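You operate a simulated robot arm through the tools that you are given. There is no shell and no other tool. Be economical: measure what you need, move in short steps, check, and stop when the job is done.

You run a simulated robot arm. Do the job below in one go: nothing can be reset, and whatever is moved stays where it is left.

Task
Sort the three spoons into the top drawer's bays and shut it.
Fine: each spoon lies in the bay of its handle's colour; the fork stays where it is.
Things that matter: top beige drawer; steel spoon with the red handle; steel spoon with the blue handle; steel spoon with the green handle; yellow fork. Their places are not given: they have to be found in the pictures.

It is judged by the outcome, as a careful person would: the job done as asked, and still so three seconds after it is handed in. It fails if anything else is knocked over, pushed out of place, dropped, spilled or broken.

Robot
A 7-joint arm with a two-finger parallel gripper, fixed in place. Base frame: the origin is at the foot of the arm, x ahead of it, y to its left, z up. Lengths are in mm, angles in degrees, forces in N, time in s.
With the tool pointing down near the work surface it reaches from about 200 to 740 mm from the base axis. Its first joint turns from -166.0 to 166.0 degrees. Payload 1.57 kg.
Tool frame: the origin (TCP) lies between the finger pads and is the grasp point; the fingertips stand 30 mm ahead of it; z points along the fingers, y is the line along which they close. Largest opening 110 mm; finger width 24, thickness 12; the body of the gripper, 48 by 112 mm, starts 78 mm behind the TCP.
Orientation is that of the tool frame in the base frame, as a unit quaternion [x, y, z, w]. With the fingers straight down and closing along the base's y, the tool's x points along the base's -x, its y along +y and its z along -z.

Tools
- The arm moves only by the tool move_arm. Its argument "plan" is one flat list of numbers, 7 for each row, row after row: the gripper command, from -1 (fully open) to 1 (shut), values between in proportion, then the shift along the base's x, y, z in cm, then the turn, a rotation vector about the base's x, y, z in degrees. In form: [grip, x, y, z, wx, wy, wz, grip, x, y, z, wx, wy, wz, ...]. A call has 1 to 10 rows; each row is the pose to reach, as a shift and turn from the pose commanded when the call began. Rows are played at 5 a second. More than 50 mm and 8.6 degrees between two rows, or a gripper value outside its range, and nothing of the call is played. Where a pose cannot be reached the arm comes as near as it can. A force on the tool above 40 N (or 10 N above the force at the start of the call, whichever is more), or a blocked arm, ends the call early, and 0.2 s more pass. Each finger travels about 45 mm/s and halts on what it meets, pressing with about 43 N; the grip force reading is that of the motor and also rises with nothing between the fingers. The clock runs only during rows and for 0.2 s after the last one: add rows that repeat a pose to give the fingers time. The reply holds the time, the measured pose of the TCP, the force on the tool along the base axes, the opening and the grip force, in the units named above and with some noise.
- Cameras (640 x 400 px; columns grow to the right, rows downward): "scene" is fixed at [222.3, 499.5, 1449.8]; the picture's right is [-0.54, -0.84, 0.00], its down [-0.67, 0.43, -0.60] and it looks along [0.51, -0.33, -0.80] (base axes); focal length 272 px, centre (320, 200). "wrist" rides on the gripper at [-36, 0, -80] in the tool frame; the picture's right is [0.00, -1.00, 0.00], its down [0.97, 0.00, -0.24] and it looks along [0.24, 0.00, 0.97] (tool axes); focal length 218 px, centre (320, 200).
- get_image(camera): a new picture of that camera. The clock stands still meanwhile.
- lift_body(by): slides the trunk up (or, below 0, down) by that many mm; the arm rides with it, the base frame stays. It gives what a move gives, with no picture.
- measure_at(camera, pixels): for up to 12 pixels [column, row] of the newest picture of that camera ("zoom" is the newest enlarged one), the place [x, y, z] in the base frame of the surface seen there, good to about 2 mm. The clock stands still meanwhile.
- zoom(camera, box): a new picture of the part [left, top, right, bottom] of that camera's present view, enlarged. The clock stands still meanwhile.
- finish_job(): hands the job in; it is judged then, once.

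Go step by step. Measure first, check grasps and placings, and put right what went wrong. The budget is 80 turns and 38 pictures, counting those below and the enlarged ones. Unless the task says otherwise, let go and move clear before handing in, and close with one line.

The tools are called by a JSON object that holds its "fn" and its "kwargs". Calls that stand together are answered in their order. move_arm: Moves the arm, as the interface text tells. Its arguments: {"type":"object","properties":{"plan":{"type":"array"}},"required":["plan"]} The other tools are called the same way: lift_body (by) slides the trunk up or down; get_image (camera) takes a picture; measure_at (camera, pixels) gives the place of the surface under pixels of a picture; zoom (camera, box) takes an enlarged picture of a part of a camera's view; finish_job () hands the job in.

At the start:

```text
clock: 0.0
tool_pos: [353.9, 110.8, 1201.5]
orientation: [0.0, 1.0, 0.0, 0.001]
wrist_force: [0.0, -0.5, 0.2]
finger_gap: 109.9
grasp_force: 0.1
trunk travel left (down, up): [-500.0, 90.0]
```

scene: 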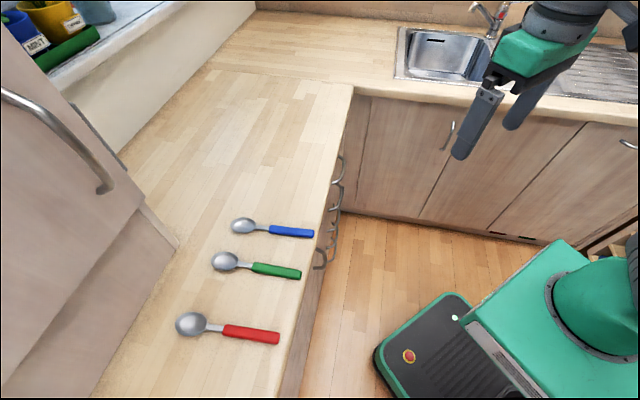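
wrist: 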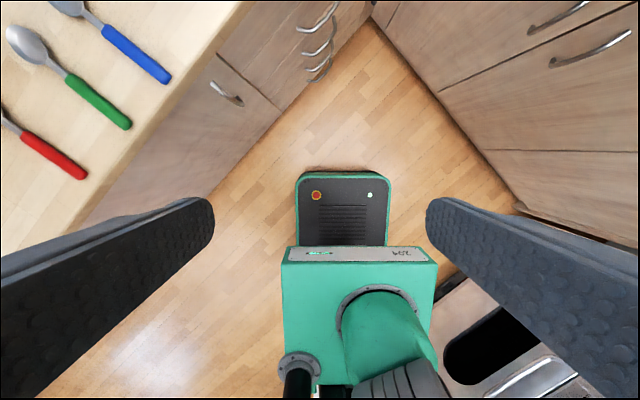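

The scene picture shows three spoons on the counter (blue handle near 290,232, green 275,270, red 250,334) and drawer handles stacked near (335,160-260). I will enlarge the drawer area and measure the spoons and handles.

{"fn": "zoom", "kwargs": {"camera": "scene", "box": [260, 120, 420, 320]}}

{"fn": "measure_at", "kwargs": {"camera": "scene", "pixels": [[243, 226], [270, 231], [312, 234], [225, 261], [253, 267], [300, 274], [191, 324], [224, 330], [278, 339], [352, 90], [285, 370], [320, 200]]}}

{"fn": "zoom", "kwargs": {"camera": "wrist", "box": [180, 0, 400, 140]}}

{"fn": "measure_at", "kwargs": {"camera": "wrist", "pixels": [[228, 92], [320, 17], [320, 42], [320, 68], [325, 78], [250, 60], [290, 60], [300, 28], [333, 5], [305, 53], [329, 44], [180, 60]]}}

```text
2.00 times, centred on (340, 220) of scene
```

zoom: 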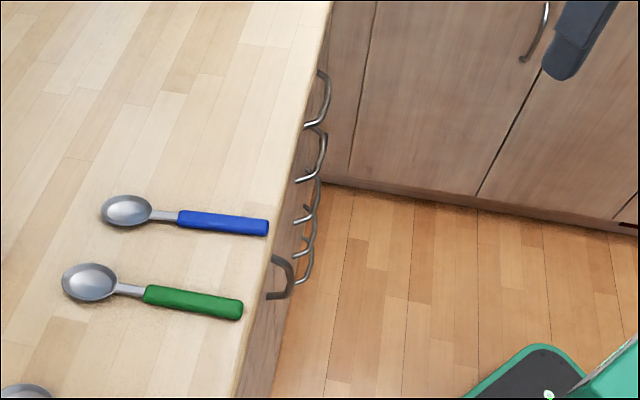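

```text
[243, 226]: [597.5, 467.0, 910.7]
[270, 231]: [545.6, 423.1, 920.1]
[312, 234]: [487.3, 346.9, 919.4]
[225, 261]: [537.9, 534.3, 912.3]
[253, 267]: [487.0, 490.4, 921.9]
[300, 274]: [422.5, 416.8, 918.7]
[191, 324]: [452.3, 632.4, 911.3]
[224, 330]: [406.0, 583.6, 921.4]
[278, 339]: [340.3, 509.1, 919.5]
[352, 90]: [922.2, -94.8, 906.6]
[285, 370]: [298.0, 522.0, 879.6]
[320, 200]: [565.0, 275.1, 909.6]
```

```text
2.86 times, centred on (290, 70) of wrist
```

zoom: 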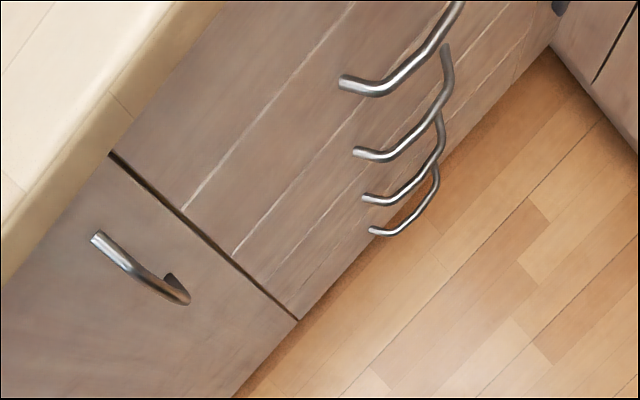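

```text
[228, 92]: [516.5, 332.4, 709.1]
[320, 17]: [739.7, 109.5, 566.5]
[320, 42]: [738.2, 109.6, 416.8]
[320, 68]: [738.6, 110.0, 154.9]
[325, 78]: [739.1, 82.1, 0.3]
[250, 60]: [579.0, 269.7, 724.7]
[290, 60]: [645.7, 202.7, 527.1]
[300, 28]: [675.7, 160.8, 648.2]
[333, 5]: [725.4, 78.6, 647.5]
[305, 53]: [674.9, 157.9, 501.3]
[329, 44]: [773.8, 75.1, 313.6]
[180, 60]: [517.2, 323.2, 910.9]
```

The cabinet front fits x+y≈848 and the counter top is at z≈911. I need to know which handle belongs to the top drawer, so I measure the handles seen by the scene camera (344,168; 342,195; 337,220) and the seams in the wrist enlargement.

{"fn": "measure_at", "kwargs": {"camera": "scene", "pixels": [[344, 167], [342, 160], [341, 180], [343, 194], [342, 200], [335, 208], [338, 222], [336, 246], [333, 183], [326, 255]]}}

{"fn": "measure_at", "kwargs": {"camera": "zoom", "pixels": [[185, 210], [235, 255], [272, 290], [112, 155], [350, 85], [360, 155], [370, 198], [450, 15], [445, 75], [345, 12], [298, 318], [430, 30]]}}

```text
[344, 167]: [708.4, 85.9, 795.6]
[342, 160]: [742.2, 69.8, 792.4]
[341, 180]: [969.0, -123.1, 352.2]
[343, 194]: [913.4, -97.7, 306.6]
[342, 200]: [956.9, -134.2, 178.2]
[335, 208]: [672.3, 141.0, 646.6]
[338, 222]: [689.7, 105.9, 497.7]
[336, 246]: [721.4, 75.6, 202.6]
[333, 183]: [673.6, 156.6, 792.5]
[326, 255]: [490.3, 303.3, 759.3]
```

```text
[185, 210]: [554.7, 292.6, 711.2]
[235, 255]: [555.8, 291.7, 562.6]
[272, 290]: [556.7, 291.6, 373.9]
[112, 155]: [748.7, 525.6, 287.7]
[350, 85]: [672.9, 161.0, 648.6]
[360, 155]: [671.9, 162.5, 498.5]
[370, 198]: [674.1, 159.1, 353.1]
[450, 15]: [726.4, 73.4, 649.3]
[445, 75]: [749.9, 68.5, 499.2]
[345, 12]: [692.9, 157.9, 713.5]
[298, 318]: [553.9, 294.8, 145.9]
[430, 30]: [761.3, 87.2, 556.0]
```

The top drawer's handle is at z≈794 with its bar around (700,95), and the drawer front runs from about z 711 to 865, opening along (-1,-1). Before pulling I check the robot's own body in the wrist picture (345,215; 360,260) for room.

{"fn": "measure_at", "kwargs": {"camera": "wrist", "pixels": [[345, 180], [345, 235], [310, 180], [375, 180], [290, 255], [430, 255], [360, 254], [300, 365], [370, 300], [385, 340]]}}

{"fn": "move_arm", "kwargs": {"plan": [-1, 0, 0, 0, 7.08, -2.93, -2.93, -1, 0, 0, 0, 14.15, -5.86, -5.86, -1, 0, 0, 0, 21.2, -8.79, -8.79, -1, 0, 0, 0, 28.3, -11.72, -11.72, -1, 0, 0, 0, 35.4, -14.65, -14.65, -1, 0, 0, 0, 42.45, -17.58, -17.58, -1, 0, 0, 0, 49.5, -20.5, -20.5, -1, 0, 0, 0, 56.6, -23.45, -23.45, -1, 0, 0, 0, 63.7, -26.4, -26.4, -1, 0, 0, 0, 70.75, -29.3, -29.3]}}

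```text
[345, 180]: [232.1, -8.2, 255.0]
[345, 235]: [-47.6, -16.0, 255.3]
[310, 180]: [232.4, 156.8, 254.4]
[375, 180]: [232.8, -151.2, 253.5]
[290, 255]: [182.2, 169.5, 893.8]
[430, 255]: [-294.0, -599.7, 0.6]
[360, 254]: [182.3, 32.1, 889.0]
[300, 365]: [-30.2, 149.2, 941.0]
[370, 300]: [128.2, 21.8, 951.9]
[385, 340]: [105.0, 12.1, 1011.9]
```

```text
clock: 1.2
tool_pos: [342.2, 161.3, 1197.0]
orientation: [0.026, 0.966, 0.254, 0.031]
wrist_force: [13.3, 14.7, -20.3]
finger_gap: 110.0
grasp_force: 0.0
out of reach, approached as far as the arm can: row 1, 4, 5
trunk travel left (down, up): [-500.0, 90.0]
stopped in row 5: the arm was blocked; the commanded pose is now the measured one
```

The arm was blocked while turning near its folded start pose; the TCP is at (342,161,1197) with only part of the turn done. I look at the scene to understand its posture.

{"fn": "get_image", "kwargs": {"camera": "scene"}}

```text
33 pictures are left
```

scene: 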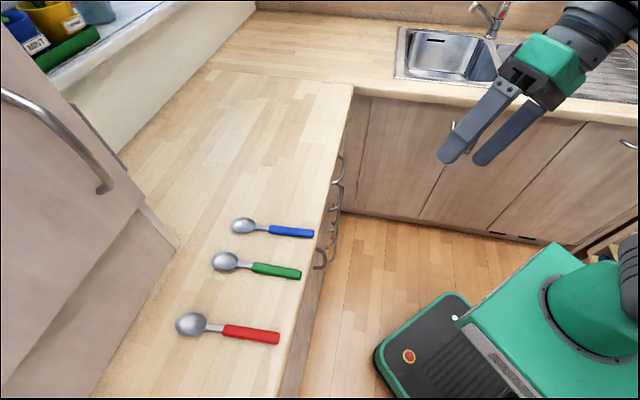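

The tool is tilted about 29° toward +y and nothing is touched; the arm is just too folded for this. I move it out to about (590,0) at this height, over free space, before turning further.

{"fn": "move_arm", "kwargs": {"plan": [-1, 3.5, -2.3, 0, 0, 0, 0, -1, 7, -4.6, 0, 0, 0, 0, -1, 10.5, -6.9, 0, 0, 0, 0, -1, 14, -9.2, 0, 0, 0, 0, -1, 17.5, -11.5, 0, 0, 0, 0, -1, 21, -13.8, 0, 0, 0, 0, -1, 24.8, -16.1, 0, 0, 0, 0, -1, 24.8, -16.1, 0, 0, 0, 0]}}

```text
clock: 1.4
tool_pos: [343.1, 164.7, 1204.7]
orientation: [0.016, 0.966, 0.256, 0.036]
wrist_force: [9.2, 5.8, -26.7]
finger_gap: 110.0
grasp_force: 0.1
out of reach, approached as far as the arm can: row 1
trunk travel left (down, up): [-500.0, 90.0]
stopped in row 1: the force on the tool passed its limit (the readings are from after the stop); the commanded pose is now the measured one
```

The force on the tool remains around 28 N and the arm stopped at once, so something may be touching the gripper. I enlarge the scene around it (530,90) and look from the wrist.

{"fn": "zoom", "kwargs": {"camera": "scene", "box": [430, 0, 640, 180]}}

{"fn": "get_image", "kwargs": {"camera": "wrist"}}

```text
2.22 times, centred on (535, 90) of scene
```

zoom: 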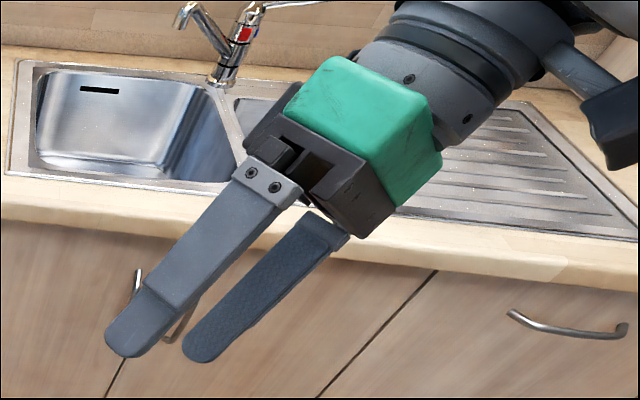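

```text
31 pictures are left
```

wrist: 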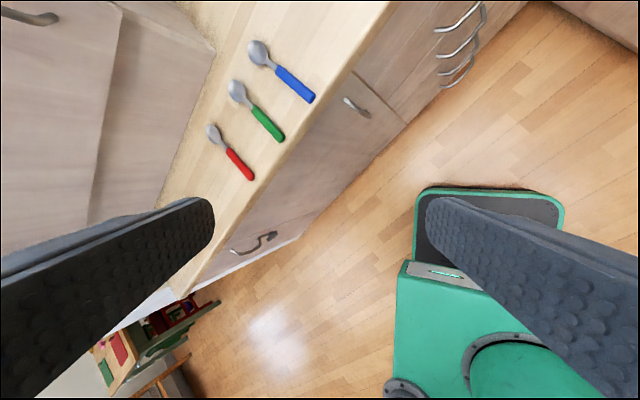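

Both pictures show the fingers and hand clear of the furniture, so it is the arm's own folded posture that blocks. I try a slow, small move outward while undoing some of the tilt.

{"fn": "move_arm", "kwargs": {"plan": [-1, 0, 0, 0, -4, 0, 0, -1, 0.5, -1, 0, -8, 0, 0, -1, 1, -2, 0, -12, 0, 0, -1, 1.5, -3, 0, -16, 0, 0, -1, 2, -4, 0, -20, 0, 0, -1, 3, -5, 0, -25, 0, 0, -1, 4, -5, 0, -29, 0, 0, -1, 6, -5, 0, -29, 0, 0, -1, 8, -5, 0, -29, 0, 0, -1, 10, -5, 0, -29, 0, 0]}}

```text
clock: 3.6
tool_pos: [443.2, 111.8, 1217.2]
orientation: [0.011, 0.999, 0.007, 0.039]
wrist_force: [0.5, 1.0, 0.0]
finger_gap: 110.0
grasp_force: 0.0
out of reach, approached as far as the arm can: row 7
trunk travel left (down, up): [-500.0, 90.0]
```

That worked: the force is near zero and the TCP is at (443,112,1217), pointing down. I carry on out to about (600,0) with the same orientation.

{"fn": "move_arm", "kwargs": {"plan": [-1, 2, -1.5, 0, 0, 0, 0, -1, 4, -3, 0, 0, 0, 0, -1, 6, -4.5, 0, 0, 0, 0, -1, 8, -6, 0, 0, 0, 0, -1, 10, -7.5, 0, 0, 0, 0, -1, 12, -9, 0, 0, 0, 0, -1, 14, -10.5, 0, 0, 0, 0, -1, 16, -11.5, 0, 0, 0, 0]}}

```text
clock: 5.4
tool_pos: [602.0, -2.6, 1214.5]
orientation: [0.011, 0.999, 0.007, 0.04]
wrist_force: [-1.5, -0.6, 0.9]
finger_gap: 110.2
grasp_force: 0.0
trunk travel left (down, up): [-500.0, 90.0]
```

There is room now. I begin the same turn toward a horizontal tool from here, in moderate steps.

{"fn": "move_arm", "kwargs": {"plan": [-1, 0, 0, 0, 4.3, -1.8, -1.8, -1, 0, 0, 0, 8.6, -3.6, -3.6, -1, 0, 0, 0, 12.9, -5.4, -5.4, -1, 0, 0, 0, 17.2, -7.1, -7.1, -1, 0, 0, 0, 21.6, -8.9, -8.9, -1, 0, 0, 0, 25.9, -10.7, -10.7, -1, 0, 0, 0, 30.2, -12.5, -12.5, -1, 0, 0, 0, 34.5, -14.3, -14.3, -1, 0, 0, 0, 38.8, -16.1, -16.1, -1, 0, 0, 0, 43.1, -17.9, -17.9]}}

```text
clock: 7.6
tool_pos: [601.8, 5.4, 1216.4]
orientation: [0.121, 0.955, 0.233, 0.136]
wrist_force: [0.1, 0.2, 0.3]
finger_gap: 110.1
grasp_force: 0.1
out of reach, approached as far as the arm can: row 7, 8, 9, 10
trunk travel left (down, up): [-500.0, 90.0]
```

The tool only tilted about 31° before a joint limit (rows 7-10 unreachable), so rolling this way is wrong for the wrist. I will roll the other way: first a plain forward pitch of about 60° without roll.

{"fn": "move_arm", "kwargs": {"plan": [-1, 0, 0, 0, -3.1, -4.3, -0.1, -1, 0, 0, 0, -6.2, -8.6, -0.3, -1, 0, 0, 0, -9.4, -12.8, -0.4, -1, 0, 0, 0, -12.5, -17.1, -0.6, -1, 0, 0, 0, -15.6, -21.4, -0.7, -1, 0, 0, 0, -18.7, -25.7, -0.8, -1, 0, 0, 0, -21.8, -30, -1, -1, 0, 0, 0, -25, -34.2, -1.1, -1, 0, 0, 0, -28.1, -38.5, -1.3, -1, 0, 0, 0, -31.2, -42.8, -1.4]}}

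```text
clock: 9.8
tool_pos: [688.1, 23.5, 1374.3]
orientation: [0.011, 0.894, -0.014, 0.448]
wrist_force: [0.8, -0.5, -0.3]
finger_gap: 110.1
grasp_force: 0.1
out of reach, approached as far as the arm can: row 1, 2, 3, 4, 5, 6, 7, 8, 9, 10
trunk travel left (down, up): [-500.0, 90.0]
```

The pitch-forward reaches only higher up (688,23,1374), so tool tilt is limited at low heights relative to the trunk. A 45° downward tilt with the fingers closing in the vertical plane would be enough for the bar, so I test that orientation here in free air.

{"fn": "move_arm", "kwargs": {"plan": [-1, 0, 0, -0.5, 6.5, 3.3, -2, -1, 0, 0, -1, 13, 6.6, -4, -1, -0.5, 0, -1.5, 19.6, 9.8, -5.9, -1, -1, 0, -2, 26.2, 13.1, -7.9, -1, -1.5, 0, -2.5, 32.8, 16.4, -9.9, -1, -2, 0, -3, 39.3, 19.7, -11.9, -1, -2.5, 0, -3.5, 45.9, 22.9, -13.8, -1, -3, 0, -4, 52.4, 26.2, -15.8, -1, -3, 0, -5, 59, 29.5, -17.8, -1, -3, 0, -5, 59, 29.5, -17.8]}}

```text
clock: 11.6
tool_pos: [661.0, 19.5, 1333.1]
orientation: [0.302, 0.883, 0.288, 0.214]
wrist_force: [17.6, 3.3, -10.7]
finger_gap: 110.0
grasp_force: 0.1
out of reach, approached as far as the arm can: row 6, 7, 8
trunk travel left (down, up): [-500.0, 90.0]
stopped in row 8: the force on the tool passed its limit (the readings are from after the stop); the commanded pose is now the measured one
```

The pose came within 13° of what I want before the wrist hit its limit. The same tilt rolled 180° the other way has the wrist in mid-range, so I roll back about the tool axis.

{"fn": "move_arm", "kwargs": {"plan": [-1, 0, 0, 0, -4.4, -3, 5.9, -1, 0, 0, 0, -8.8, -6.1, 11.9, -1, 0, 0, 0, -13.2, -9.1, 17.8, -1, 0, 0, 0, -17.7, -12.1, 23.7, -1, 0, 0, 0, -22.1, -15.2, 29.7, -1, 0, 0, 0, -26.5, -18.2, 35.6, -1, 0, 0, 0, -30.9, -21.2, 41.6, -1, 0, 0, 0, -35.3, -24.3, 47.5, -1, 0, 0, 0, -39.7, -27.3, 53.4, -1, 0, 0, 0, -44.2, -30.3, 59.4]}}

{"fn": "move_arm", "kwargs": {"plan": [-1, 0, 0, 0, -4.4, -3, 5.9, -1, 0, 0, 0, -8.8, -6.1, 11.9, -1, 0, 0, 0, -13.2, -9.1, 17.8, -1, 0, 0, 0, -17.7, -12.1, 23.7, -1, 0, 0, 0, -22.1, -15.2, 29.7, -1, 0, 0, 0, -26.5, -18.2, 35.6, -1, 0, 0, 0, -30.9, -21.2, 41.6, -1, 0, 0, 0, -35.3, -24.3, 47.5, -1, 0, 0, 0, -39.7, -27.3, 53.4, -1, 0, 0, 0, -44.2, -30.3, 59.4]}}

```text
clock: 11.9
tool_pos: [661.2, 18.2, 1333.8]
orientation: [0.296, 0.885, 0.286, 0.216]
wrist_force: [8.5, -3.4, -8.5]
finger_gap: 110.0
grasp_force: 0.1
trunk travel left (down, up): [-500.0, 90.0]
stopped in row 1: the force on the tool passed its limit (the readings are from after the stop); the commanded pose is now the measured one
```

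```text
clock: 12.1
tool_pos: [660.8, 16.9, 1333.2]
orientation: [0.287, 0.888, 0.283, 0.22]
wrist_force: [0.0, -0.4, -0.3]
finger_gap: 110.0
grasp_force: 0.1
trunk travel left (down, up): [-500.0, 90.0]
stopped in row 1: the force on the tool passed its limit (the readings are from after the stop); the commanded pose is now the measured one
```

The force is back to zero now; those stops were leftovers from the jammed pose. I repeat the roll with a gentler start.

{"fn": "move_arm", "kwargs": {"plan": [-1, 0, 0, 0, -1.1, -0.8, 1.5, -1, 0, 0, 0, -4.4, -3, 5.9, -1, 0, 0, 0, -8.8, -6.1, 11.9, -1, 0, 0, 0, -13.2, -9.1, 17.8, -1, 0, 0, 0, -17.7, -12.1, 23.7, -1, 0, 0, 0, -22.1, -15.2, 29.7, -1, 0, 0, 0, -26.5, -18.2, 35.6, -1, 0, 0, 0, -30.9, -21.2, 41.6, -1, 0, 0, 0, -35.3, -24.3, 47.5, -1, 0, 0, 0, -39.7, -27.3, 53.4]}}

{"fn": "move_arm", "kwargs": {"plan": [-1, 0, 0, 0, -1.1, -0.8, 1.5, -1, 0, 0, 0, -4.4, -3, 5.9, -1, 0, 0, 0, -8.8, -6.1, 11.9, -1, 0, 0, 0, -13.2, -9.1, 17.8, -1, 0, 0, 0, -17.7, -12.1, 23.7, -1, 0, 0, 0, -22.1, -15.2, 29.7, -1, 0, 0, 0, -26.5, -18.2, 35.6, -1, 0, 0, 0, -30.9, -21.2, 41.6, -1, 0, 0, 0, -35.3, -24.3, 47.5, -1, 0, 0, 0, -39.7, -27.3, 53.4]}}

```text
clock: 12.9
tool_pos: [663.6, 17.5, 1332.7]
orientation: [0.187, 0.914, 0.256, 0.252]
wrist_force: [2.0, 0.3, -0.2]
finger_gap: 110.0
grasp_force: 0.0
trunk travel left (down, up): [-500.0, 90.0]
stopped in row 3: the force on the tool passed its limit (the readings are from after the stop); the commanded pose is now the measured one
```

```text
clock: 15.1
tool_pos: [662.3, 17.3, 1333.3]
orientation: [-0.387, 0.848, 0.06, 0.356]
wrist_force: [-0.3, -0.4, 0.2]
finger_gap: 110.0
grasp_force: 0.1
trunk travel left (down, up): [-500.0, 90.0]
```

The roll is working now (no force). I continue to the target tilt with the opposite roll.

{"fn": "move_arm", "kwargs": {"plan": [-1, 0, 0, 0, -2, -1.8, 3.2, -1, 0, 0, 0, -5.9, -5.3, 9.7, -1, 0, 0, 0, -9.8, -8.9, 16.1, -1, 0, 0, 0, -13.7, -12.4, 22.5, -1, 0, 0, 0, -17.6, -15.9, 29, -1, 0, 0, 0, -21.6, -19.5, 35.4, -1, 0, 0, 0, -25.5, -23, 41.9, -1, 0, 0, 0, -29.4, -26.6, 48.3, -1, 0, 0, 0, -33.3, -30.1, 54.7, -1, 0, 0, 0, -37.2, -33.6, 61.2]}}

```text
clock: 17.3
tool_pos: [663.4, 75.9, 1307.2]
orientation: [0.846, -0.424, 0.12, -0.299]
wrist_force: [0.1, 1.5, -0.3]
finger_gap: 109.9
grasp_force: 0.0
out of reach, approached as far as the arm can: row 3, 4, 5, 6, 7, 8, 9, 10
trunk travel left (down, up): [-500.0, 90.0]
```

The tool is now tilted about 38° forward-down with the fingers closing nearly in the vertical plane, which suits the bar. I back off along (-1,-1) to keep clear of the counter edge before lowering the trunk.

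{"fn": "move_arm", "kwargs": {"plan": [-1, -0.5, -0.5, 0, 0, 0, 0, -1, -1.5, -1.5, 0, 0, 0, 0, -1, -2.5, -2.5, 0, 0, 0, 0, -1, -3.5, -3.5, 0, 0, 0, 0, -1, -4.5, -4.5, 0, 0, 0, 0, -1, -5.5, -5.5, 0, 0, 0, 0, -1, -6.5, -6.5, 0, 0, 0, 0]}}

```text
clock: 18.9
tool_pos: [655.2, 53.5, 1326.0]
orientation: [0.845, -0.432, 0.124, -0.291]
wrist_force: [-0.8, -0.1, 0.4]
finger_gap: 110.0
grasp_force: 0.0
out of reach, approached as far as the arm can: row 1, 2, 3, 4, 5, 6, 7
trunk travel left (down, up): [-500.0, 90.0]
```

Backing off at this tilt is not reachable, but a tilt of only about 25° is already enough to clear the counter overhang. I reduce the tilt to 25° while backing off.

{"fn": "move_arm", "kwargs": {"plan": [-1, -0.3, -0.3, 0, -2.4, 1.85, 2.1, -1, -0.8, -0.8, -0.5, -4.8, 3.7, 4.3, -1, -1.5, -1.5, -1, -7.2, 5.55, 6.4, -1, -2.2, -2.2, -1.5, -9.5, 7.4, 8.6, -1, -3, -3, -2, -9.5, 7.4, 8.6, -1, -4, -4, -2.5, -9.5, 7.4, 8.6, -1, -5, -5, -3, -9.5, 7.4, 8.6]}}

{"fn": "lift_body", "kwargs": {"by": -200}}

```text
clock: 20.5
tool_pos: [617.7, 20.0, 1311.5]
orientation: [0.902, -0.375, 0.081, -0.196]
wrist_force: [0.8, 0.2, -0.3]
finger_gap: 109.8
grasp_force: 0.1
out of reach, approached as far as the arm can: row 1, 2, 3, 4, 5, 6, 7
trunk travel left (down, up): [-500.0, 90.0]
```

```text
clock: 22.7
tool_pos: [617.6, 20.3, 1111.4]
orientation: [0.902, -0.376, 0.08, -0.196]
wrist_force: [-0.1, -0.6, -0.1]
finger_gap: 109.9
grasp_force: 0.0
trunk travel left (down, up): [-300.0, 290.0]
```

The tilt is now 25° as wanted and the TCP is at s≈451, well clear of the front. I lower another 250 mm and look at the handle with the wrist camera.

{"fn": "lift_body", "kwargs": {"by": -250}}

{"fn": "get_image", "kwargs": {"camera": "wrist"}}

{"fn": "get_image", "kwargs": {"camera": "scene"}}

```text
clock: 25.3
tool_pos: [617.5, 19.8, 861.1]
orientation: [0.902, -0.376, 0.08, -0.196]
wrist_force: [0.3, 0.0, 0.2]
finger_gap: 110.1
grasp_force: 0.0
trunk travel left (down, up): [-50.0, 540.0]
```

```text
30 pictures are left
```

wrist: 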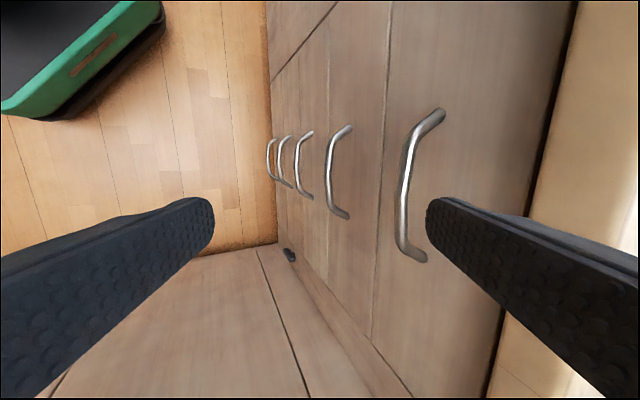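

```text
29 pictures are left
```

scene: 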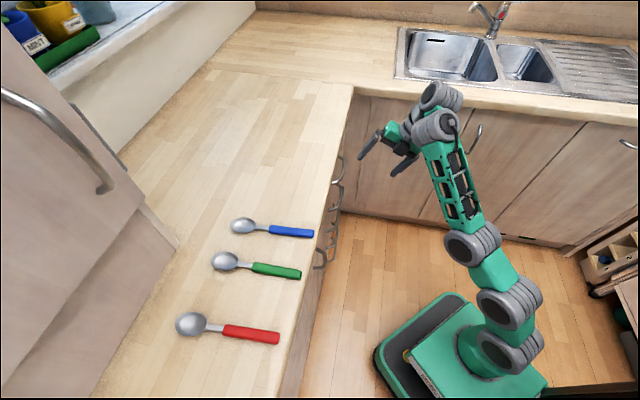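

The top handle runs in the wrist picture from (440,115) to (420,258). I measure the bar, its mounts, the drawer front and the counter edge.

{"fn": "measure_at", "kwargs": {"camera": "wrist", "pixels": [[405, 160], [404, 185], [402, 215], [400, 185], [408, 185], [440, 116], [422, 257], [440, 180], [500, 180], [540, 180], [385, 185], [480, 290]]}}

```text
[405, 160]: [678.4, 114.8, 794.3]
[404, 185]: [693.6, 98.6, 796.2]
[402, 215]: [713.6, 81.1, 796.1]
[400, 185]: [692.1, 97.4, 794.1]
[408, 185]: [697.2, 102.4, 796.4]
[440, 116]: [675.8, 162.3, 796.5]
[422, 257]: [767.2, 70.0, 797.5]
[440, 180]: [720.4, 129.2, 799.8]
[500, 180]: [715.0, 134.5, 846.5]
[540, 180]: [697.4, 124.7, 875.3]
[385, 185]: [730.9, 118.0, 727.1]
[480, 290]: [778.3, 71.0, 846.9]
```

The bar's centre is at about s=562, z=792 around (695,100), the front at s=601 and the counter edge at s≈581. I narrow the fingers to about 32 mm and go to a point 60 mm short of the bar along the tool axis.

{"fn": "move_arm", "kwargs": {"plan": [0, 0.5, 0.5, 0, 0, 0, 0, 0.42, 1.5, 1.5, 0, 0, 0, 0, 0.42, 2.5, 2.6, 0.1, 0, 0, 0, 0.42, 3.5, 3.6, 0.2, 0, 0, 0, 0.42, 4.5, 4.6, 0.3, 0, 0, 0, 0.42, 5.4, 5.6, 0.3, 0, 0, 0, 0.42, 5.4, 5.6, 0.3, 0, 0, 0]}}

```text
clock: 26.9
tool_pos: [651.1, 70.6, 844.1]
orientation: [0.902, -0.376, 0.079, -0.196]
wrist_force: [-1.1, -0.6, -0.3]
finger_gap: 31.9
grasp_force: 0.0
out of reach, approached as far as the arm can: row 3, 4, 5, 6, 7
trunk travel left (down, up): [-50.0, 540.0]
```

The arm stopped short at (651,71,844), probably because the low trunk stretches the arm. I raise the trunk by 100 mm and then come down to the approach point with the arm instead.

{"fn": "lift_body", "kwargs": {"by": 100}}

{"fn": "move_arm", "kwargs": {"plan": [0.42, 0, 0, -2, 0, 0, 0, 0.42, 0, 0, -4, 0, 0, 0, 0.42, 0.5, 0, -6, 0, 0, 0, 0.42, 1, 0.3, -7, 0, 0, 0, 0.42, 1.5, 0.5, -8, 0, 0, 0, 0.42, 2, 0.5, -8, 0, 0, 0, 0.42, 2, 0.5, -8, 0, 0, 0]}}

```text
clock: 28.2
tool_pos: [649.9, 69.9, 943.1]
orientation: [0.902, -0.376, 0.079, -0.196]
wrist_force: [-0.3, -0.1, -0.2]
finger_gap: 32.0
grasp_force: 0.0
trunk travel left (down, up): [-150.0, 440.0]
```

```text
clock: 29.8
tool_pos: [684.4, 80.0, 880.5]
orientation: [0.902, -0.377, 0.078, -0.193]
wrist_force: [0.6, 0.0, 0.0]
finger_gap: 31.8
grasp_force: 0.1
out of reach, approached as far as the arm can: row 2, 3, 4, 5, 6, 7
trunk travel left (down, up): [-150.0, 440.0]
```

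The two tries ended on either side of the target, so a joint limit is fixing the arm to a surface here. I look at the arm's posture.

{"fn": "zoom", "kwargs": {"camera": "scene", "box": [320, 50, 600, 400]}}

```text
1.14 times, centred on (460, 225) of scene
```

zoom: 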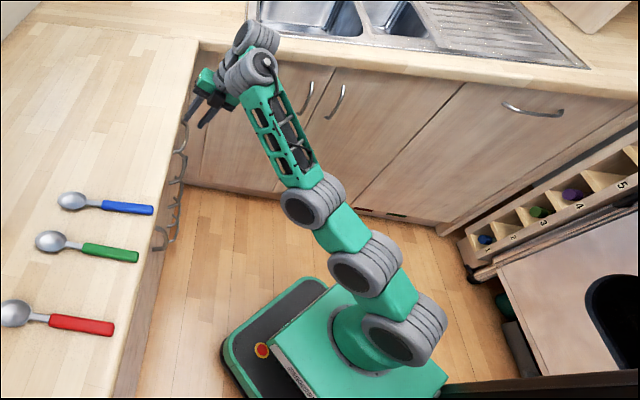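

{"fn": "measure_at", "kwargs": {"camera": "zoom", "pixels": [[365, 340], [405, 325], [365, 265], [345, 228], [315, 195], [280, 130], [245, 70], [258, 37], [215, 85], [395, 295]]}}

```text
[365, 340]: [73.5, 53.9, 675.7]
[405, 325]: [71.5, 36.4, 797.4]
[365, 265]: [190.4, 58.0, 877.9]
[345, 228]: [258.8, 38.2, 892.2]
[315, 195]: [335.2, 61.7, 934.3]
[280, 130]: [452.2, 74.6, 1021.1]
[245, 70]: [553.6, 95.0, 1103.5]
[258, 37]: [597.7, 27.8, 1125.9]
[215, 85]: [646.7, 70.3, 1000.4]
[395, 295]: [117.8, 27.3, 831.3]
```

The posture explains it: the arm is stretched nearly straight upward (elbow at (335,62,934), wrist at (590,35,1120)) because the trunk is too low. I should have the trunk high and the hand below the shoulder; first I back off from the counter edge along an upward arc, making the tool more upright.

{"fn": "move_arm", "kwargs": {"plan": [0.42, -0.8, -0.8, 1, 0, 0, 0, 0.42, -1.6, -1.6, 2.2, 0, 0, 0, 0.42, -2.4, -2.4, 3.4, 0, 0, 0, 0.42, -3.2, -3.2, 4.6, 0, 0, 0, 0.42, -4, -4, 6, 0, 0, 0, 0.42, -5, -5, 7.5, 0, 0, 0, 0.42, -6, -6, 9, 0, 0, 0]}}

```text
clock: 31.4
tool_pos: [625.9, 20.3, 970.0]
orientation: [0.902, -0.377, 0.079, -0.196]
wrist_force: [0.3, -0.6, 0.0]
finger_gap: 32.2
grasp_force: 0.1
out of reach, approached as far as the arm can: row 1
trunk travel left (down, up): [-150.0, 440.0]
```

Free again at (626,20,970). I raise the trunk by 350 mm and then bring the hand down relative to the shoulder to get a bent elbow.

{"fn": "lift_body", "kwargs": {"by": 350}}

{"fn": "move_arm", "kwargs": {"plan": [0.42, 0, 0, -1.5, 0, 0, 0, 0.42, 0, 0, -4, 0, 0, 0, 0.42, 0, 0, -7, 0, 0, 0, 0.42, 0, 0, -10, 0, 0, 0, 0.42, 0, 0, -13, 0, 0, 0, 0.42, 0, 0, -16, 0, 0, 0, 0.42, 0, 0, -19, 0, 0, 0, 0.42, 0, 0, -22, 0, 0, 0, 0.42, 0, 0, -25, 0, 0, 0, 0.42, 0, 0, -28, 0, 0, 0]}}

{"fn": "get_image", "kwargs": {"camera": "scene"}}

```text
clock: 34.8
tool_pos: [627.0, 19.7, 1319.4]
orientation: [0.902, -0.377, 0.08, -0.196]
wrist_force: [-0.1, 0.2, 0.5]
finger_gap: 31.9
grasp_force: 0.0
trunk travel left (down, up): [-500.0, 90.0]
```

```text
clock: 37.0
tool_pos: [687.8, 27.9, 1209.9]
orientation: [0.902, -0.376, 0.077, -0.197]
wrist_force: [0.8, 0.4, 0.7]
finger_gap: 31.8
grasp_force: 0.0
out of reach, approached as far as the arm can: row 2, 3, 4, 5, 6, 7, 8, 9, 10
trunk travel left (down, up): [-500.0, 90.0]
```

```text
27 pictures are left
```

scene: 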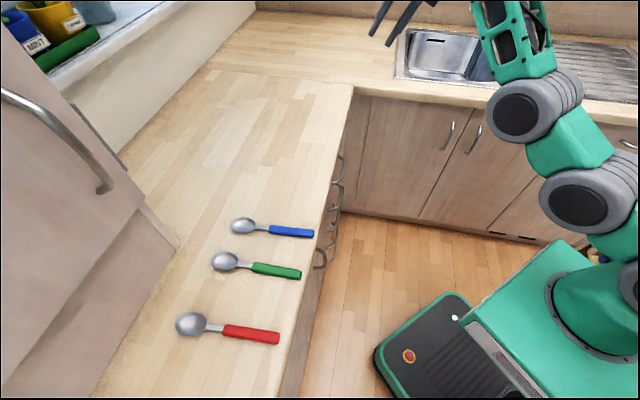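

The arm is still stretched straight in this tilt. A better way: with the gripper wide open and nearly upright (about 10° tilt), only the rear finger needs to go behind the bar, and the body stays clear of the counter. I reduce the tilt to about 10° and come inward to unfold the elbow.

{"fn": "move_arm", "kwargs": {"plan": [-1, -0.5, 0, 0, -1.8, 1.8, 0, -1, -1, 0, 0, -3.6, 3.6, 0, -1, -1.5, 0, 0, -5.4, 5.4, 0, -1, -2, 0, 0, -7.2, 7.2, 0, -1, -2.5, 0, 0, -9, 9, 0, -1, -3, 0, 0, -10.6, 10.6, 0, -1, -5, 0, -1, -10.6, 10.6, 0, -1, -7, 0, -3, -10.6, 10.6, 0, -1, -9, 0, -5, -10.6, 10.6, 0, -1, -10, 0, -7, -10.6, 10.6, 0]}}

```text
clock: 39.2
tool_pos: [585.6, 24.0, 1146.0]
orientation: [0.919, -0.384, 0.035, -0.078]
wrist_force: [-0.6, -0.4, 1.7]
finger_gap: 109.9
grasp_force: 0.1
out of reach, approached as far as the arm can: row 1, 2, 3, 4, 5, 6, 8
trunk travel left (down, up): [-500.0, 90.0]
```

Rows 9-10 were reachable: the elbow is bending now. I keep descending at s≈430, in front of the drawer and clear of it.

{"fn": "move_arm", "kwargs": {"plan": [-1, 0, 0, -2, 0, 0, 0, -1, 0, 0, -5, 0, 0, 0, -1, 0, 0, -8, 0, 0, 0, -1, 0, 0, -11, 0, 0, 0, -1, 0, 0, -14, 0, 0, 0, -1, 0, 0, -17, 0, 0, 0, -1, 0, 0, -20, 0, 0, 0, -1, 0, 0, -23, 0, 0, 0, -1, 0, 0, -26, 0, 0, 0, -1, 0, 0, -26, 0, 0, 0]}}

{"fn": "get_image", "kwargs": {"camera": "scene"}}

```text
clock: 41.4
tool_pos: [587.3, 23.6, 881.0]
orientation: [0.919, -0.385, 0.031, -0.077]
wrist_force: [0.2, -0.8, -0.1]
finger_gap: 110.1
grasp_force: 0.2
out of reach, approached as far as the arm can: row 2, 3, 4, 5, 6
trunk travel left (down, up): [-500.0, 90.0]
```

```text
26 pictures are left
```

scene: 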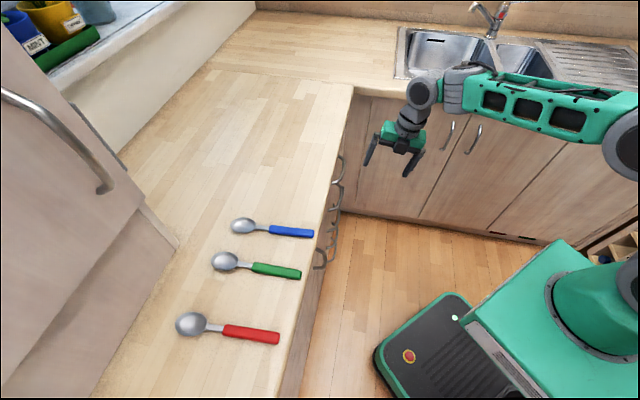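

Now the arm has a proper bent-elbow posture, with the tool tilted about 9.5° and the closing line perpendicular to the drawer front. I go to a point 110 mm short of the hooking pose along the tool axis.

{"fn": "move_arm", "kwargs": {"plan": [-1, 1, 0.5, 0.5, 0, 0, 0, -1, 2, 0.9, 1, 0, 0, 0, -1, 3, 1.3, 1.5, 0, 0, 0, -1, 4, 1.7, 2, 0, 0, 0, -1, 5, 2.1, 2.5, 0, 0, 0, -1, 6, 2.5, 2.6, 0, 0, 0, -1, 6.88, 2.7, 2.6, 0, 0, 0, -1, 6.88, 2.7, 2.6, 0, 0, 0]}}

{"fn": "get_image", "kwargs": {"camera": "wrist"}}

```text
clock: 43.2
tool_pos: [655.7, 48.7, 906.3]
orientation: [0.92, -0.384, 0.031, -0.076]
wrist_force: [-0.3, 0.3, 0.9]
finger_gap: 110.1
grasp_force: 0.1
trunk travel left (down, up): [-500.0, 90.0]
```

```text
25 pictures are left
```

wrist: 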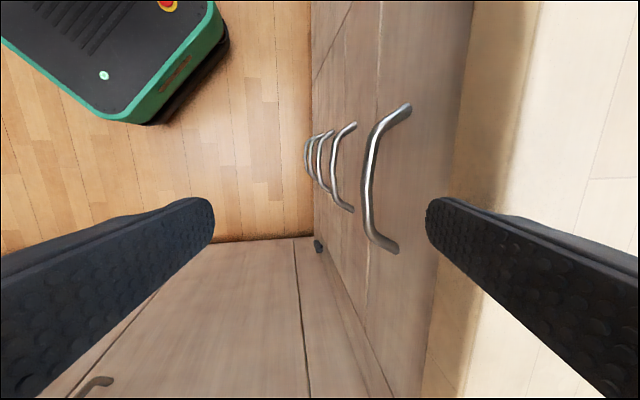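

The right (rear) finger is level with the counter edge and the bar is at (370,180). I measure the bar's edges, the counter edge and the front once more from here.

{"fn": "measure_at", "kwargs": {"camera": "wrist", "pixels": [[366, 180], [369, 180], [373, 180], [376, 180], [366, 205], [373, 205], [420, 180], [476, 130], [462, 180], [500, 60], [530, 60], [445, 330]]}}

```text
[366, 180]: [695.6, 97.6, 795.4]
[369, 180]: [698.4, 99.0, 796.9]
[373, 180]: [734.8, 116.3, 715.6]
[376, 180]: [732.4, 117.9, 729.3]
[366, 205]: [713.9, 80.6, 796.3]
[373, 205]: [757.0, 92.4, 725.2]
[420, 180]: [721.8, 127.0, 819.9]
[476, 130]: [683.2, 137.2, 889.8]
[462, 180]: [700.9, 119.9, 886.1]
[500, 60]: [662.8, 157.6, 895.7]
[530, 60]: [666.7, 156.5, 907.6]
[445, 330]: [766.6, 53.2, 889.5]
```

The counter edge (s≈580) and the bar (s 558-566, z≈792) are confirmed. I slide down along the tool axis so the rear finger goes behind the bar.

{"fn": "move_arm", "kwargs": {"plan": [-1, 0.15, 0.15, -1, 0, 0, 0, -1, 0.4, 0.45, -3, 0, 0, 0, -1, 0.65, 0.75, -5, 0, 0, 0, -1, 0.9, 1, -7, 0, 0, 0, -1, 1.1, 1.25, -9, 0, 0, 0, -1, 1.32, 1.49, -10.8, 0, 0, 0, -1, 1.32, 1.49, -10.8, 0, 0, 0]}}

{"fn": "get_image", "kwargs": {"camera": "wrist"}}

```text
clock: 44.8
tool_pos: [669.1, 63.2, 803.0]
orientation: [0.92, -0.384, 0.031, -0.075]
wrist_force: [-0.5, 0.4, 0.6]
finger_gap: 109.9
grasp_force: 0.0
trunk travel left (down, up): [-500.0, 90.0]
```

```text
24 pictures are left
```

wrist: 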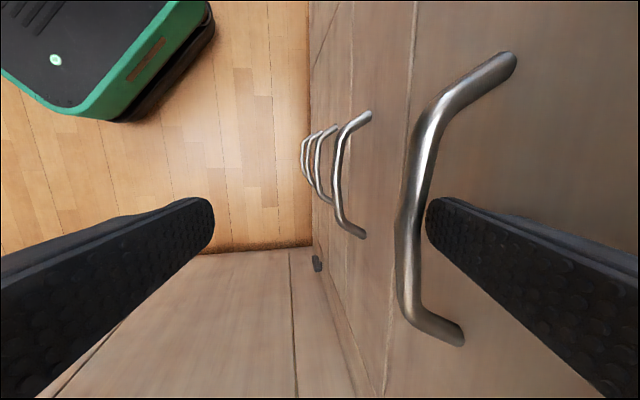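

The rear finger is behind the bar (bar at 412,220, finger to its right). I lower 8 mm more and pull along (-1,-1).

{"fn": "move_arm", "kwargs": {"plan": [-1, 0, 0, -0.8, 0, 0, 0, -1, -0.5, -0.5, -0.8, 0, 0, 0, -1, -1, -1, -0.8, 0, 0, 0, -1, -2, -2, -0.8, 0, 0, 0, -1, -3, -3, -0.8, 0, 0, 0, -1, -4, -4, -0.8, 0, 0, 0, -1, -5, -5, -0.8, 0, 0, 0, -1, -6, -6, -0.8, 0, 0, 0, -1, -7, -7, -0.8, 0, 0, 0, -1, -8, -8, -0.8, 0, 0, 0]}}

{"fn": "get_image", "kwargs": {"camera": "scene"}}

```text
clock: 47.0
tool_pos: [586.3, -16.7, 792.6]
orientation: [0.92, -0.384, 0.031, -0.076]
wrist_force: [0.1, 0.9, 0.4]
finger_gap: 110.0
grasp_force: 0.0
trunk travel left (down, up): [-500.0, 90.0]
```

```text
23 pictures are left
```

scene: 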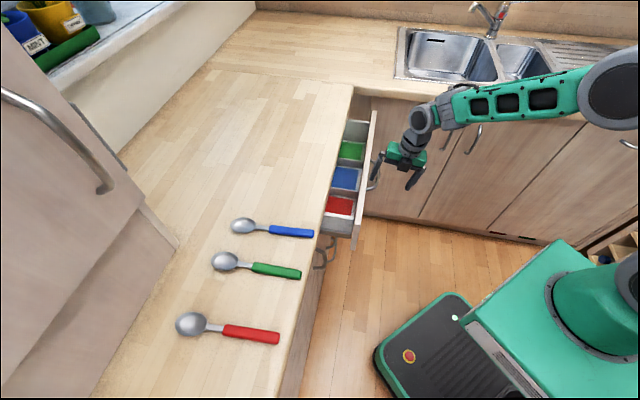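

The drawer slides out well and shows red, blue and green bays at (340,205), (345,178), (352,150). I pull about 150 mm further.

{"fn": "move_arm", "kwargs": {"plan": [-1, -0.7, -0.7, 0, 0, 0, 0, -1, -1.7, -1.7, 0, 0, 0, 0, -1, -2.9, -2.9, 0, 0, 0, 0, -1, -4.1, -4.1, 0, 0, 0, 0, -1, -5.3, -5.3, 0, 0, 0, 0, -1, -6.5, -6.5, 0, 0, 0, 0, -1, -7.7, -7.7, 0, 0, 0, 0, -1, -8.9, -8.9, 0, 0, 0, 0, -1, -10, -10, 0, 0, 0, 0, -1, -11, -11, 0, 0, 0, 0]}}

{"fn": "get_image", "kwargs": {"camera": "scene"}}

```text
clock: 49.2
tool_pos: [478.0, -126.0, 793.8]
orientation: [0.92, -0.384, 0.031, -0.076]
wrist_force: [0.0, -0.1, 0.2]
finger_gap: 110.0
grasp_force: 0.0
trunk travel left (down, up): [-500.0, 90.0]
```

```text
22 pictures are left
```

scene: 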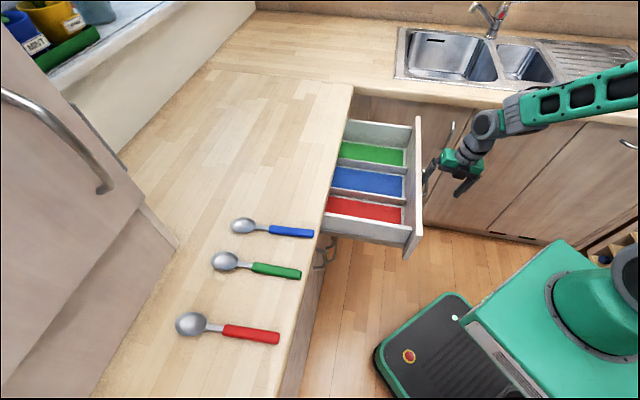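

The drawer is well open. I enlarge it and measure the bays, and look for the fork.

{"fn": "zoom", "kwargs": {"camera": "scene", "box": [290, 100, 470, 280]}}

```text
2.22 times, centred on (380, 190) of scene
```

zoom: 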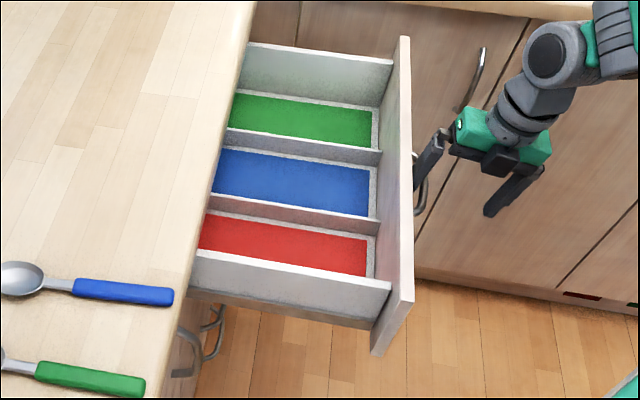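

{"fn": "measure_at", "kwargs": {"camera": "zoom", "pixels": [[235, 95], [372, 112], [368, 145], [218, 150], [368, 170], [366, 212], [212, 190], [205, 217], [366, 240], [364, 275], [300, 245], [405, 60]]}}

{"fn": "measure_at", "kwargs": {"camera": "zoom", "pixels": [[305, 141], [300, 208], [290, 268], [300, 55], [200, 245], [370, 320], [405, 300], [255, 20], [300, 180], [300, 120]]}}

```text
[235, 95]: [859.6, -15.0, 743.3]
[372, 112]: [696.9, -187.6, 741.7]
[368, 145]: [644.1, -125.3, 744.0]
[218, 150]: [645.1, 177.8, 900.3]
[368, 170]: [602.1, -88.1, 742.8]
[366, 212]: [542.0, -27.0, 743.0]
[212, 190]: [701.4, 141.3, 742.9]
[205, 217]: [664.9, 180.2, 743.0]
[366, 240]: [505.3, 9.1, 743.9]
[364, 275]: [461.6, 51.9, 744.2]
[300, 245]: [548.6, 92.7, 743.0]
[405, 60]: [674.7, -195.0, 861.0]
```

```text
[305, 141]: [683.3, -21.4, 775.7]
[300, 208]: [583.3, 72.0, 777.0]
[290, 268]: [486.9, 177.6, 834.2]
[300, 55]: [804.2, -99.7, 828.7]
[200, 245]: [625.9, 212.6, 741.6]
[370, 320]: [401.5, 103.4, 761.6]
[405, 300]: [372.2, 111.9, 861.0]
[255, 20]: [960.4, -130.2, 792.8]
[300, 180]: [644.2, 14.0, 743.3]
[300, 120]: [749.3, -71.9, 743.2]
```

The drawer floor is at z=743; in the drawer's own axes (s=(x+y)/√2, t=(x−y)/√2) the bays are centred at t≈290 (red), 430 (blue), 569 (green), each about 130 wide, open from s≈360 to the counter edge at 580. Next I lift out of the handle and turn the gripper so that it closes across the spoon handles.

{"fn": "move_arm", "kwargs": {"plan": [-1, 0, 0, 2, 0, 0, 0, -1, 0, 0, 6, 0, 0, 0, -1, 0, 0, 10, 0, 0, 0, -1, 0, 0, 14, 0, 0, 0, -1, 0, 0, 18, 0, 0.5, -4, -1, 0, 0, 21, 0, 1.4, -12, -1, 0, 0, 24, 0, 2.3, -20, -1, 0, 0, 25, 0, 3.2, -28, -1, 0, 0, 25, 0, 4.2, -36, -1, 0, 0, 25, 0, 5.1, -44]}}

{"fn": "move_arm", "kwargs": {"plan": [-1, 0, 0, 0, 0, 0.5, -4, -1, 0, 1, 0, 0, 1.4, -12, -1, 0, 3, 0, 0, 2.3, -20, -1, 0, 6, 0, 0, 3.2, -28, -1, 0, 9, 0, 0, 4.2, -36, -1, 0, 12, 0, 0, 5.3, -45.4, -1, 0, 15, 0, 0, 5.3, -45.4, -1, 0, 18, 0, 0, 5.3, -45.4, -1, 0, 20, 0, 0, 5.3, -45.4]}}

```text
clock: 51.4
tool_pos: [478.1, -126.4, 1042.9]
orientation: [0.708, -0.705, 0.017, -0.042]
wrist_force: [0.2, 0.5, 0.1]
finger_gap: 110.2
grasp_force: 0.1
trunk travel left (down, up): [-500.0, 90.0]
```

```text
refused: row 6 steps farther than a row can; nothing moved
```

The second call was refused for a step that was slightly too large; I split it.

{"fn": "move_arm", "kwargs": {"plan": [-1, 0, 0, 0, 0, 0.5, -5, -1, 0, 1, 0, 0, 1.4, -12, -1, 0, 3, 0, 0, 2.3, -20, -1, 0, 6, 0, 0, 3.2, -28, -1, 0, 9, 0, 0, 4.2, -36, -1, 0, 12, 0, 0, 5, -43, -1, 0, 15, 0, 0, 5.3, -45.4, -1, 0, 18, 0, 0, 5.3, -45.4, -1, 0, 20, 0, 0, 5.3, -45.4]}}

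{"fn": "zoom", "kwargs": {"camera": "scene", "box": [160, 200, 340, 360]}}

```text
clock: 53.4
tool_pos: [479.9, 72.2, 1041.4]
orientation: [-0.383, 0.924, -0.001, 0.0]
wrist_force: [0.0, 0.0, -0.2]
finger_gap: 110.1
grasp_force: 0.1
trunk travel left (down, up): [-500.0, 90.0]
```

```text
2.50 times, centred on (250, 280) of scene
```

zoom: 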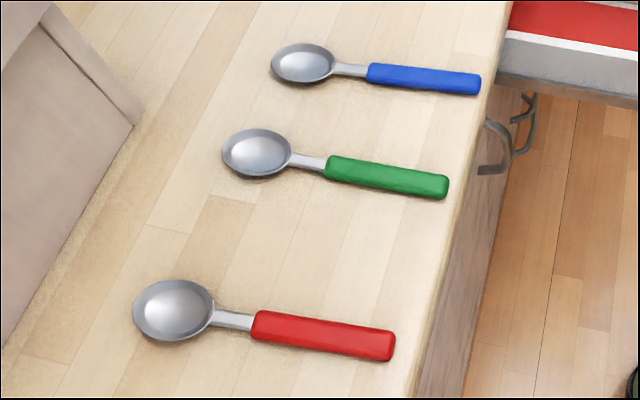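

Orientation is exactly as wanted (straight down, closing along t). I measure the three handles along their length in the enlarged picture.

{"fn": "measure_at", "kwargs": {"camera": "zoom", "pixels": [[376, 73], [425, 78], [475, 85], [273, 62], [332, 165], [388, 176], [444, 187], [224, 150], [258, 327], [322, 336], [388, 347], [135, 310]]}}

```text
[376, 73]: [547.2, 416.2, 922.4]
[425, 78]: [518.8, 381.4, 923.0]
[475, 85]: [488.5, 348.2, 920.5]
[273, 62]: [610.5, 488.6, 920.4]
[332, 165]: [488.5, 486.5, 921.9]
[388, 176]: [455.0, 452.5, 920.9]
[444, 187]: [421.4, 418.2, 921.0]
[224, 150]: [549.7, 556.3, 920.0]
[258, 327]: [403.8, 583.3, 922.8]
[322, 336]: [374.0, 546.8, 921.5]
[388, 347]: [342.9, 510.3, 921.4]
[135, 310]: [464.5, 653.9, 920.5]
```

Handles are 11 mm thick and about 190 mm overall length per spoon; the red one lies at about 50° with its grip point near (388,564). I move above it at safe height with the gripper half open and yawed 5°.

{"fn": "move_arm", "kwargs": {"plan": [-1, -0.5, 2, 0, 0, 0, 0, -0.5, -1.2, 6, 0, 0, 0, 1, 0, -2, 10.5, 0, 0, 0, 2, 0, -2.8, 15, 0, 0, 0, 3, 0, -3.7, 19.5, 0, 0, 0, 4, 0, -4.5, 24, 0, 0, 0, 5, 0, -5.4, 28.5, 0, 0, 0, 5, 0, -6.2, 33, 0, 0, 0, 5, 0, -7, 37.5, 0, 0, 0, 5, 0, -7.8, 41, 0, 0, 0, 5]}}

{"fn": "move_arm", "kwargs": {"plan": [0, -0.7, 3, 0, 0, 0, 0, 0, -1.4, 6, 0, 0, 0, 0, 0, -1.45, 8.1, 0, 0, 0, 0, 0, -1.45, 8.1, -2, 0, 0, 0, 0, -1.45, 8.1, -4, 0, 0, 0, 0, -1.45, 8.1, -6, 0, 0, 0, 0, -1.45, 8.1, -6, 0, 0, 0]}}

{"fn": "get_image", "kwargs": {"camera": "wrist"}}

```text
clock: 55.6
tool_pos: [401.0, 480.9, 1043.3]
orientation: [-0.422, 0.906, -0.002, 0.0]
wrist_force: [0.2, 0.2, 0.4]
finger_gap: 55.0
grasp_force: 0.0
trunk travel left (down, up): [-500.0, 90.0]
```

```text
clock: 57.2
tool_pos: [383.4, 566.2, 983.4]
orientation: [-0.423, 0.906, 0.0, 0.001]
wrist_force: [0.9, 0.7, -0.3]
finger_gap: 54.8
grasp_force: 0.1
trunk travel left (down, up): [-500.0, 90.0]
```

```text
19 pictures are left
```

wrist: 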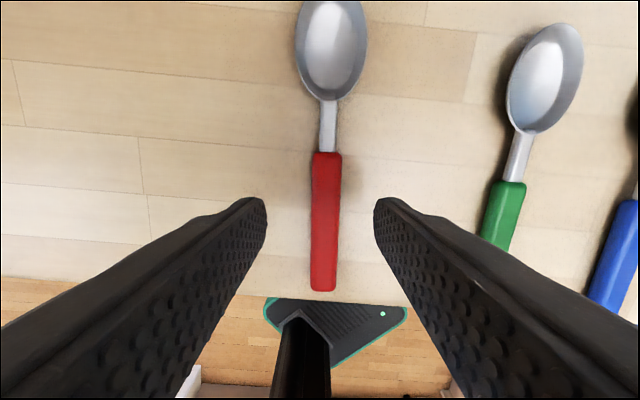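

The red handle is centred between the fingers (327,220). I descend to just above the counter and close.

{"fn": "move_arm", "kwargs": {"plan": [0, 0, 0, -1.5, 0, 0, 0, 0, 0, 0, -3, 0, 0, 0, 0, 0, 0, -4.05, 0, 0, 0, 0, 0, 0, -4.05, 0, 0, 0, 1, 0, 0, -4.05, 0, 0, 0, 1, 0, 0, -4.05, 0, 0, 0, 1, 0, 0, -4.05, 0, 0, 0, 1, 0, 0, -4.05, 0, 0, 0, 1, 0, 0, -4.05, 0, 0, 0]}}

```text
clock: 59.2
tool_pos: [384.5, 565.2, 941.9]
orientation: [-0.423, 0.906, -0.001, 0.001]
wrist_force: [0.5, -0.1, 0.1]
finger_gap: 18.8
grasp_force: 33.6
trunk travel left (down, up): [-500.0, 90.0]
```

The fingers hold something 19 mm wide with 34 N. I lift 9 cm and check.

{"fn": "move_arm", "kwargs": {"plan": [1, 0, 0, 0, 0, 0, 0, 1, 0, 0, 1.5, 0, 0, 0, 1, 0, 0, 4, 0, 0, 0, 1, 0, 0, 7, 0, 0, 0, 1, 0, 0, 9, 0, 0, 0]}}

{"fn": "get_image", "kwargs": {"camera": "wrist"}}

```text
clock: 60.4
tool_pos: [384.3, 564.7, 1034.4]
orientation: [-0.423, 0.906, 0.0, 0.0]
wrist_force: [0.1, -0.2, 0.4]
finger_gap: 0.0
grasp_force: 21.2
trunk travel left (down, up): [-500.0, 90.0]
```

```text
18 pictures are left
```

wrist: 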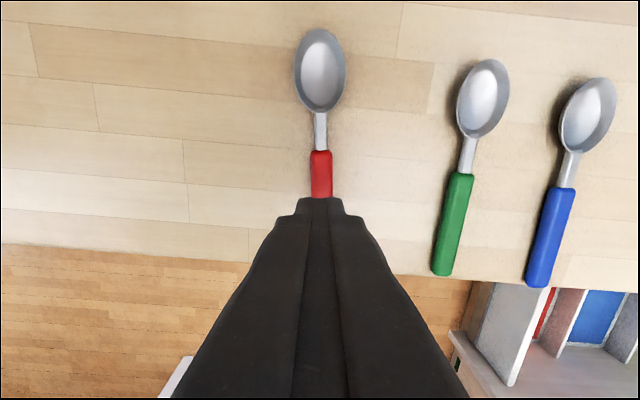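

The gripper came up empty (gap 0): the red spoon is still on the counter at (321,100)-(320,195), the grip having been too shallow. I measure where it lies now and the exact counter height next to it.

{"fn": "measure_at", "kwargs": {"camera": "wrist", "pixels": [[321, 155], [321, 190], [320, 125], [320, 35], [313, 175], [329, 175], [321, 175], [345, 175], [290, 175], [321, 80]]}}

```text
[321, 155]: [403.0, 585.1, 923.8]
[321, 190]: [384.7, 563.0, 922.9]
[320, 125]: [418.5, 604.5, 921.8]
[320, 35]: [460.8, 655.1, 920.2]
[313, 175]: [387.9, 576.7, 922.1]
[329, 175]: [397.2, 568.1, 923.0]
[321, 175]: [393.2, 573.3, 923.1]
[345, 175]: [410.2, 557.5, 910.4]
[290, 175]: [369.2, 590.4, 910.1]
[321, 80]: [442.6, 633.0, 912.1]
```

The counter is at z=910 and the handle top at 923, and the spoon has not moved noticeably. I go back with the tips right at the counter surface, close for longer, and feel for contact.

{"fn": "move_arm", "kwargs": {"plan": [0.2, 0, 0, -2, 0, 0, 0, 0.2, 0, 0, -5, 0, 0, 0, 0.2, 0, 0, -7.5, 0, 0, 0, 0.2, 0, 0, -8.6, 0, 0, 0, 0.2, 0, 0, -9.1, 0, 0, 0, 0.2, 0, 0, -9.3, 0, 0, 0, 0.2, 0, 0, -9.4, 0, 0, 0, 0.2, 0, 0, -9.5, 0, 0, 0]}}

```text
clock: 62.2
tool_pos: [384.0, 563.3, 940.5]
orientation: [-0.423, 0.906, 0.001, 0.003]
wrist_force: [-0.7, -4.4, 15.8]
finger_gap: 43.3
grasp_force: 0.0
trunk travel left (down, up): [-500.0, 90.0]
```

The tips touch the counter lightly (16 N) at z=940.5. I ease up about 1 mm and close with plenty of time.

{"fn": "move_arm", "kwargs": {"plan": [0.2, 0, 0, 0.12, 0, 0, 0, 1, 0, 0, 0.12, 0, 0, 0, 1, 0, 0, 0.12, 0, 0, 0, 1, 0, 0, 0.12, 0, 0, 0, 1, 0, 0, 0.12, 0, 0, 0, 1, 0, 0, 0.12, 0, 0, 0, 1, 0, 0, 0.12, 0, 0, 0, 1, 0, 0, 0.12, 0, 0, 0, 1, 0, 0, 0.12, 0, 0, 0]}}

{"fn": "move_arm", "kwargs": {"plan": [1, 0, 0, 0.2, 0, 0, 0, 1, 0, 0, 0.5, 0, 0, 0, 1, 0, 0, 0.9, 0, 0, 0, 1, 0, 0, 1.4, 0, 0, 0, 1, 0, 0, 2, 0, 0, 0]}}

```text
clock: 64.2
tool_pos: [385.0, 563.5, 940.1]
orientation: [-0.423, 0.906, -0.001, 0.001]
wrist_force: [-4.0, 2.2, 12.5]
finger_gap: 18.7
grasp_force: 32.9
trunk travel left (down, up): [-500.0, 90.0]
```

```text
clock: 65.4
tool_pos: [383.8, 563.0, 957.9]
orientation: [-0.423, 0.906, -0.001, 0.001]
wrist_force: [-0.2, -0.1, -1.3]
finger_gap: 18.8
grasp_force: 32.9
trunk travel left (down, up): [-500.0, 90.0]
```

The red spoon is now held (gap 18.8, 1.3 N weight). I lift to about z=1000 gently and check by picture.

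{"fn": "move_arm", "kwargs": {"plan": [1, 0, 0, 0.5, 0, 0, 0, 1, 0, 0, 1.3, 0, 0, 0, 1, 0, 0, 2.3, 0, 0, 0, 1, 0, 0, 3.3, 0, 0, 0, 1, 0, 0, 4.3, 0, 0, 0, 1, 0, 0, 5, 0, 0, 0, 1, 0, 0, 5.3, 0, 0, 0]}}

{"fn": "get_image", "kwargs": {"camera": "wrist"}}

```text
clock: 67.0
tool_pos: [385.5, 564.2, 1012.8]
orientation: [-0.423, 0.906, -0.001, 0.0]
wrist_force: [1.0, 0.6, 0.3]
finger_gap: 18.9
grasp_force: 33.1
trunk travel left (down, up): [-500.0, 90.0]
```

```text
17 pictures are left
```

wrist: 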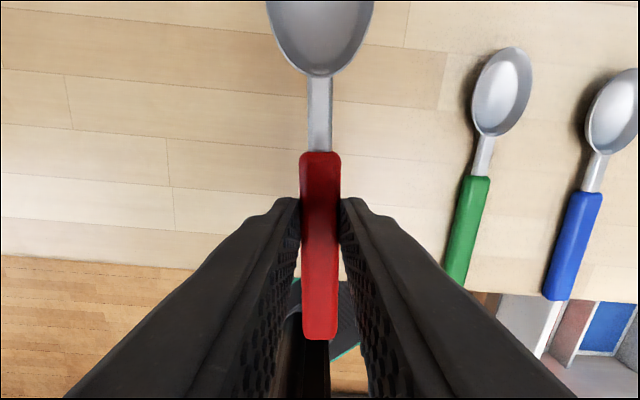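

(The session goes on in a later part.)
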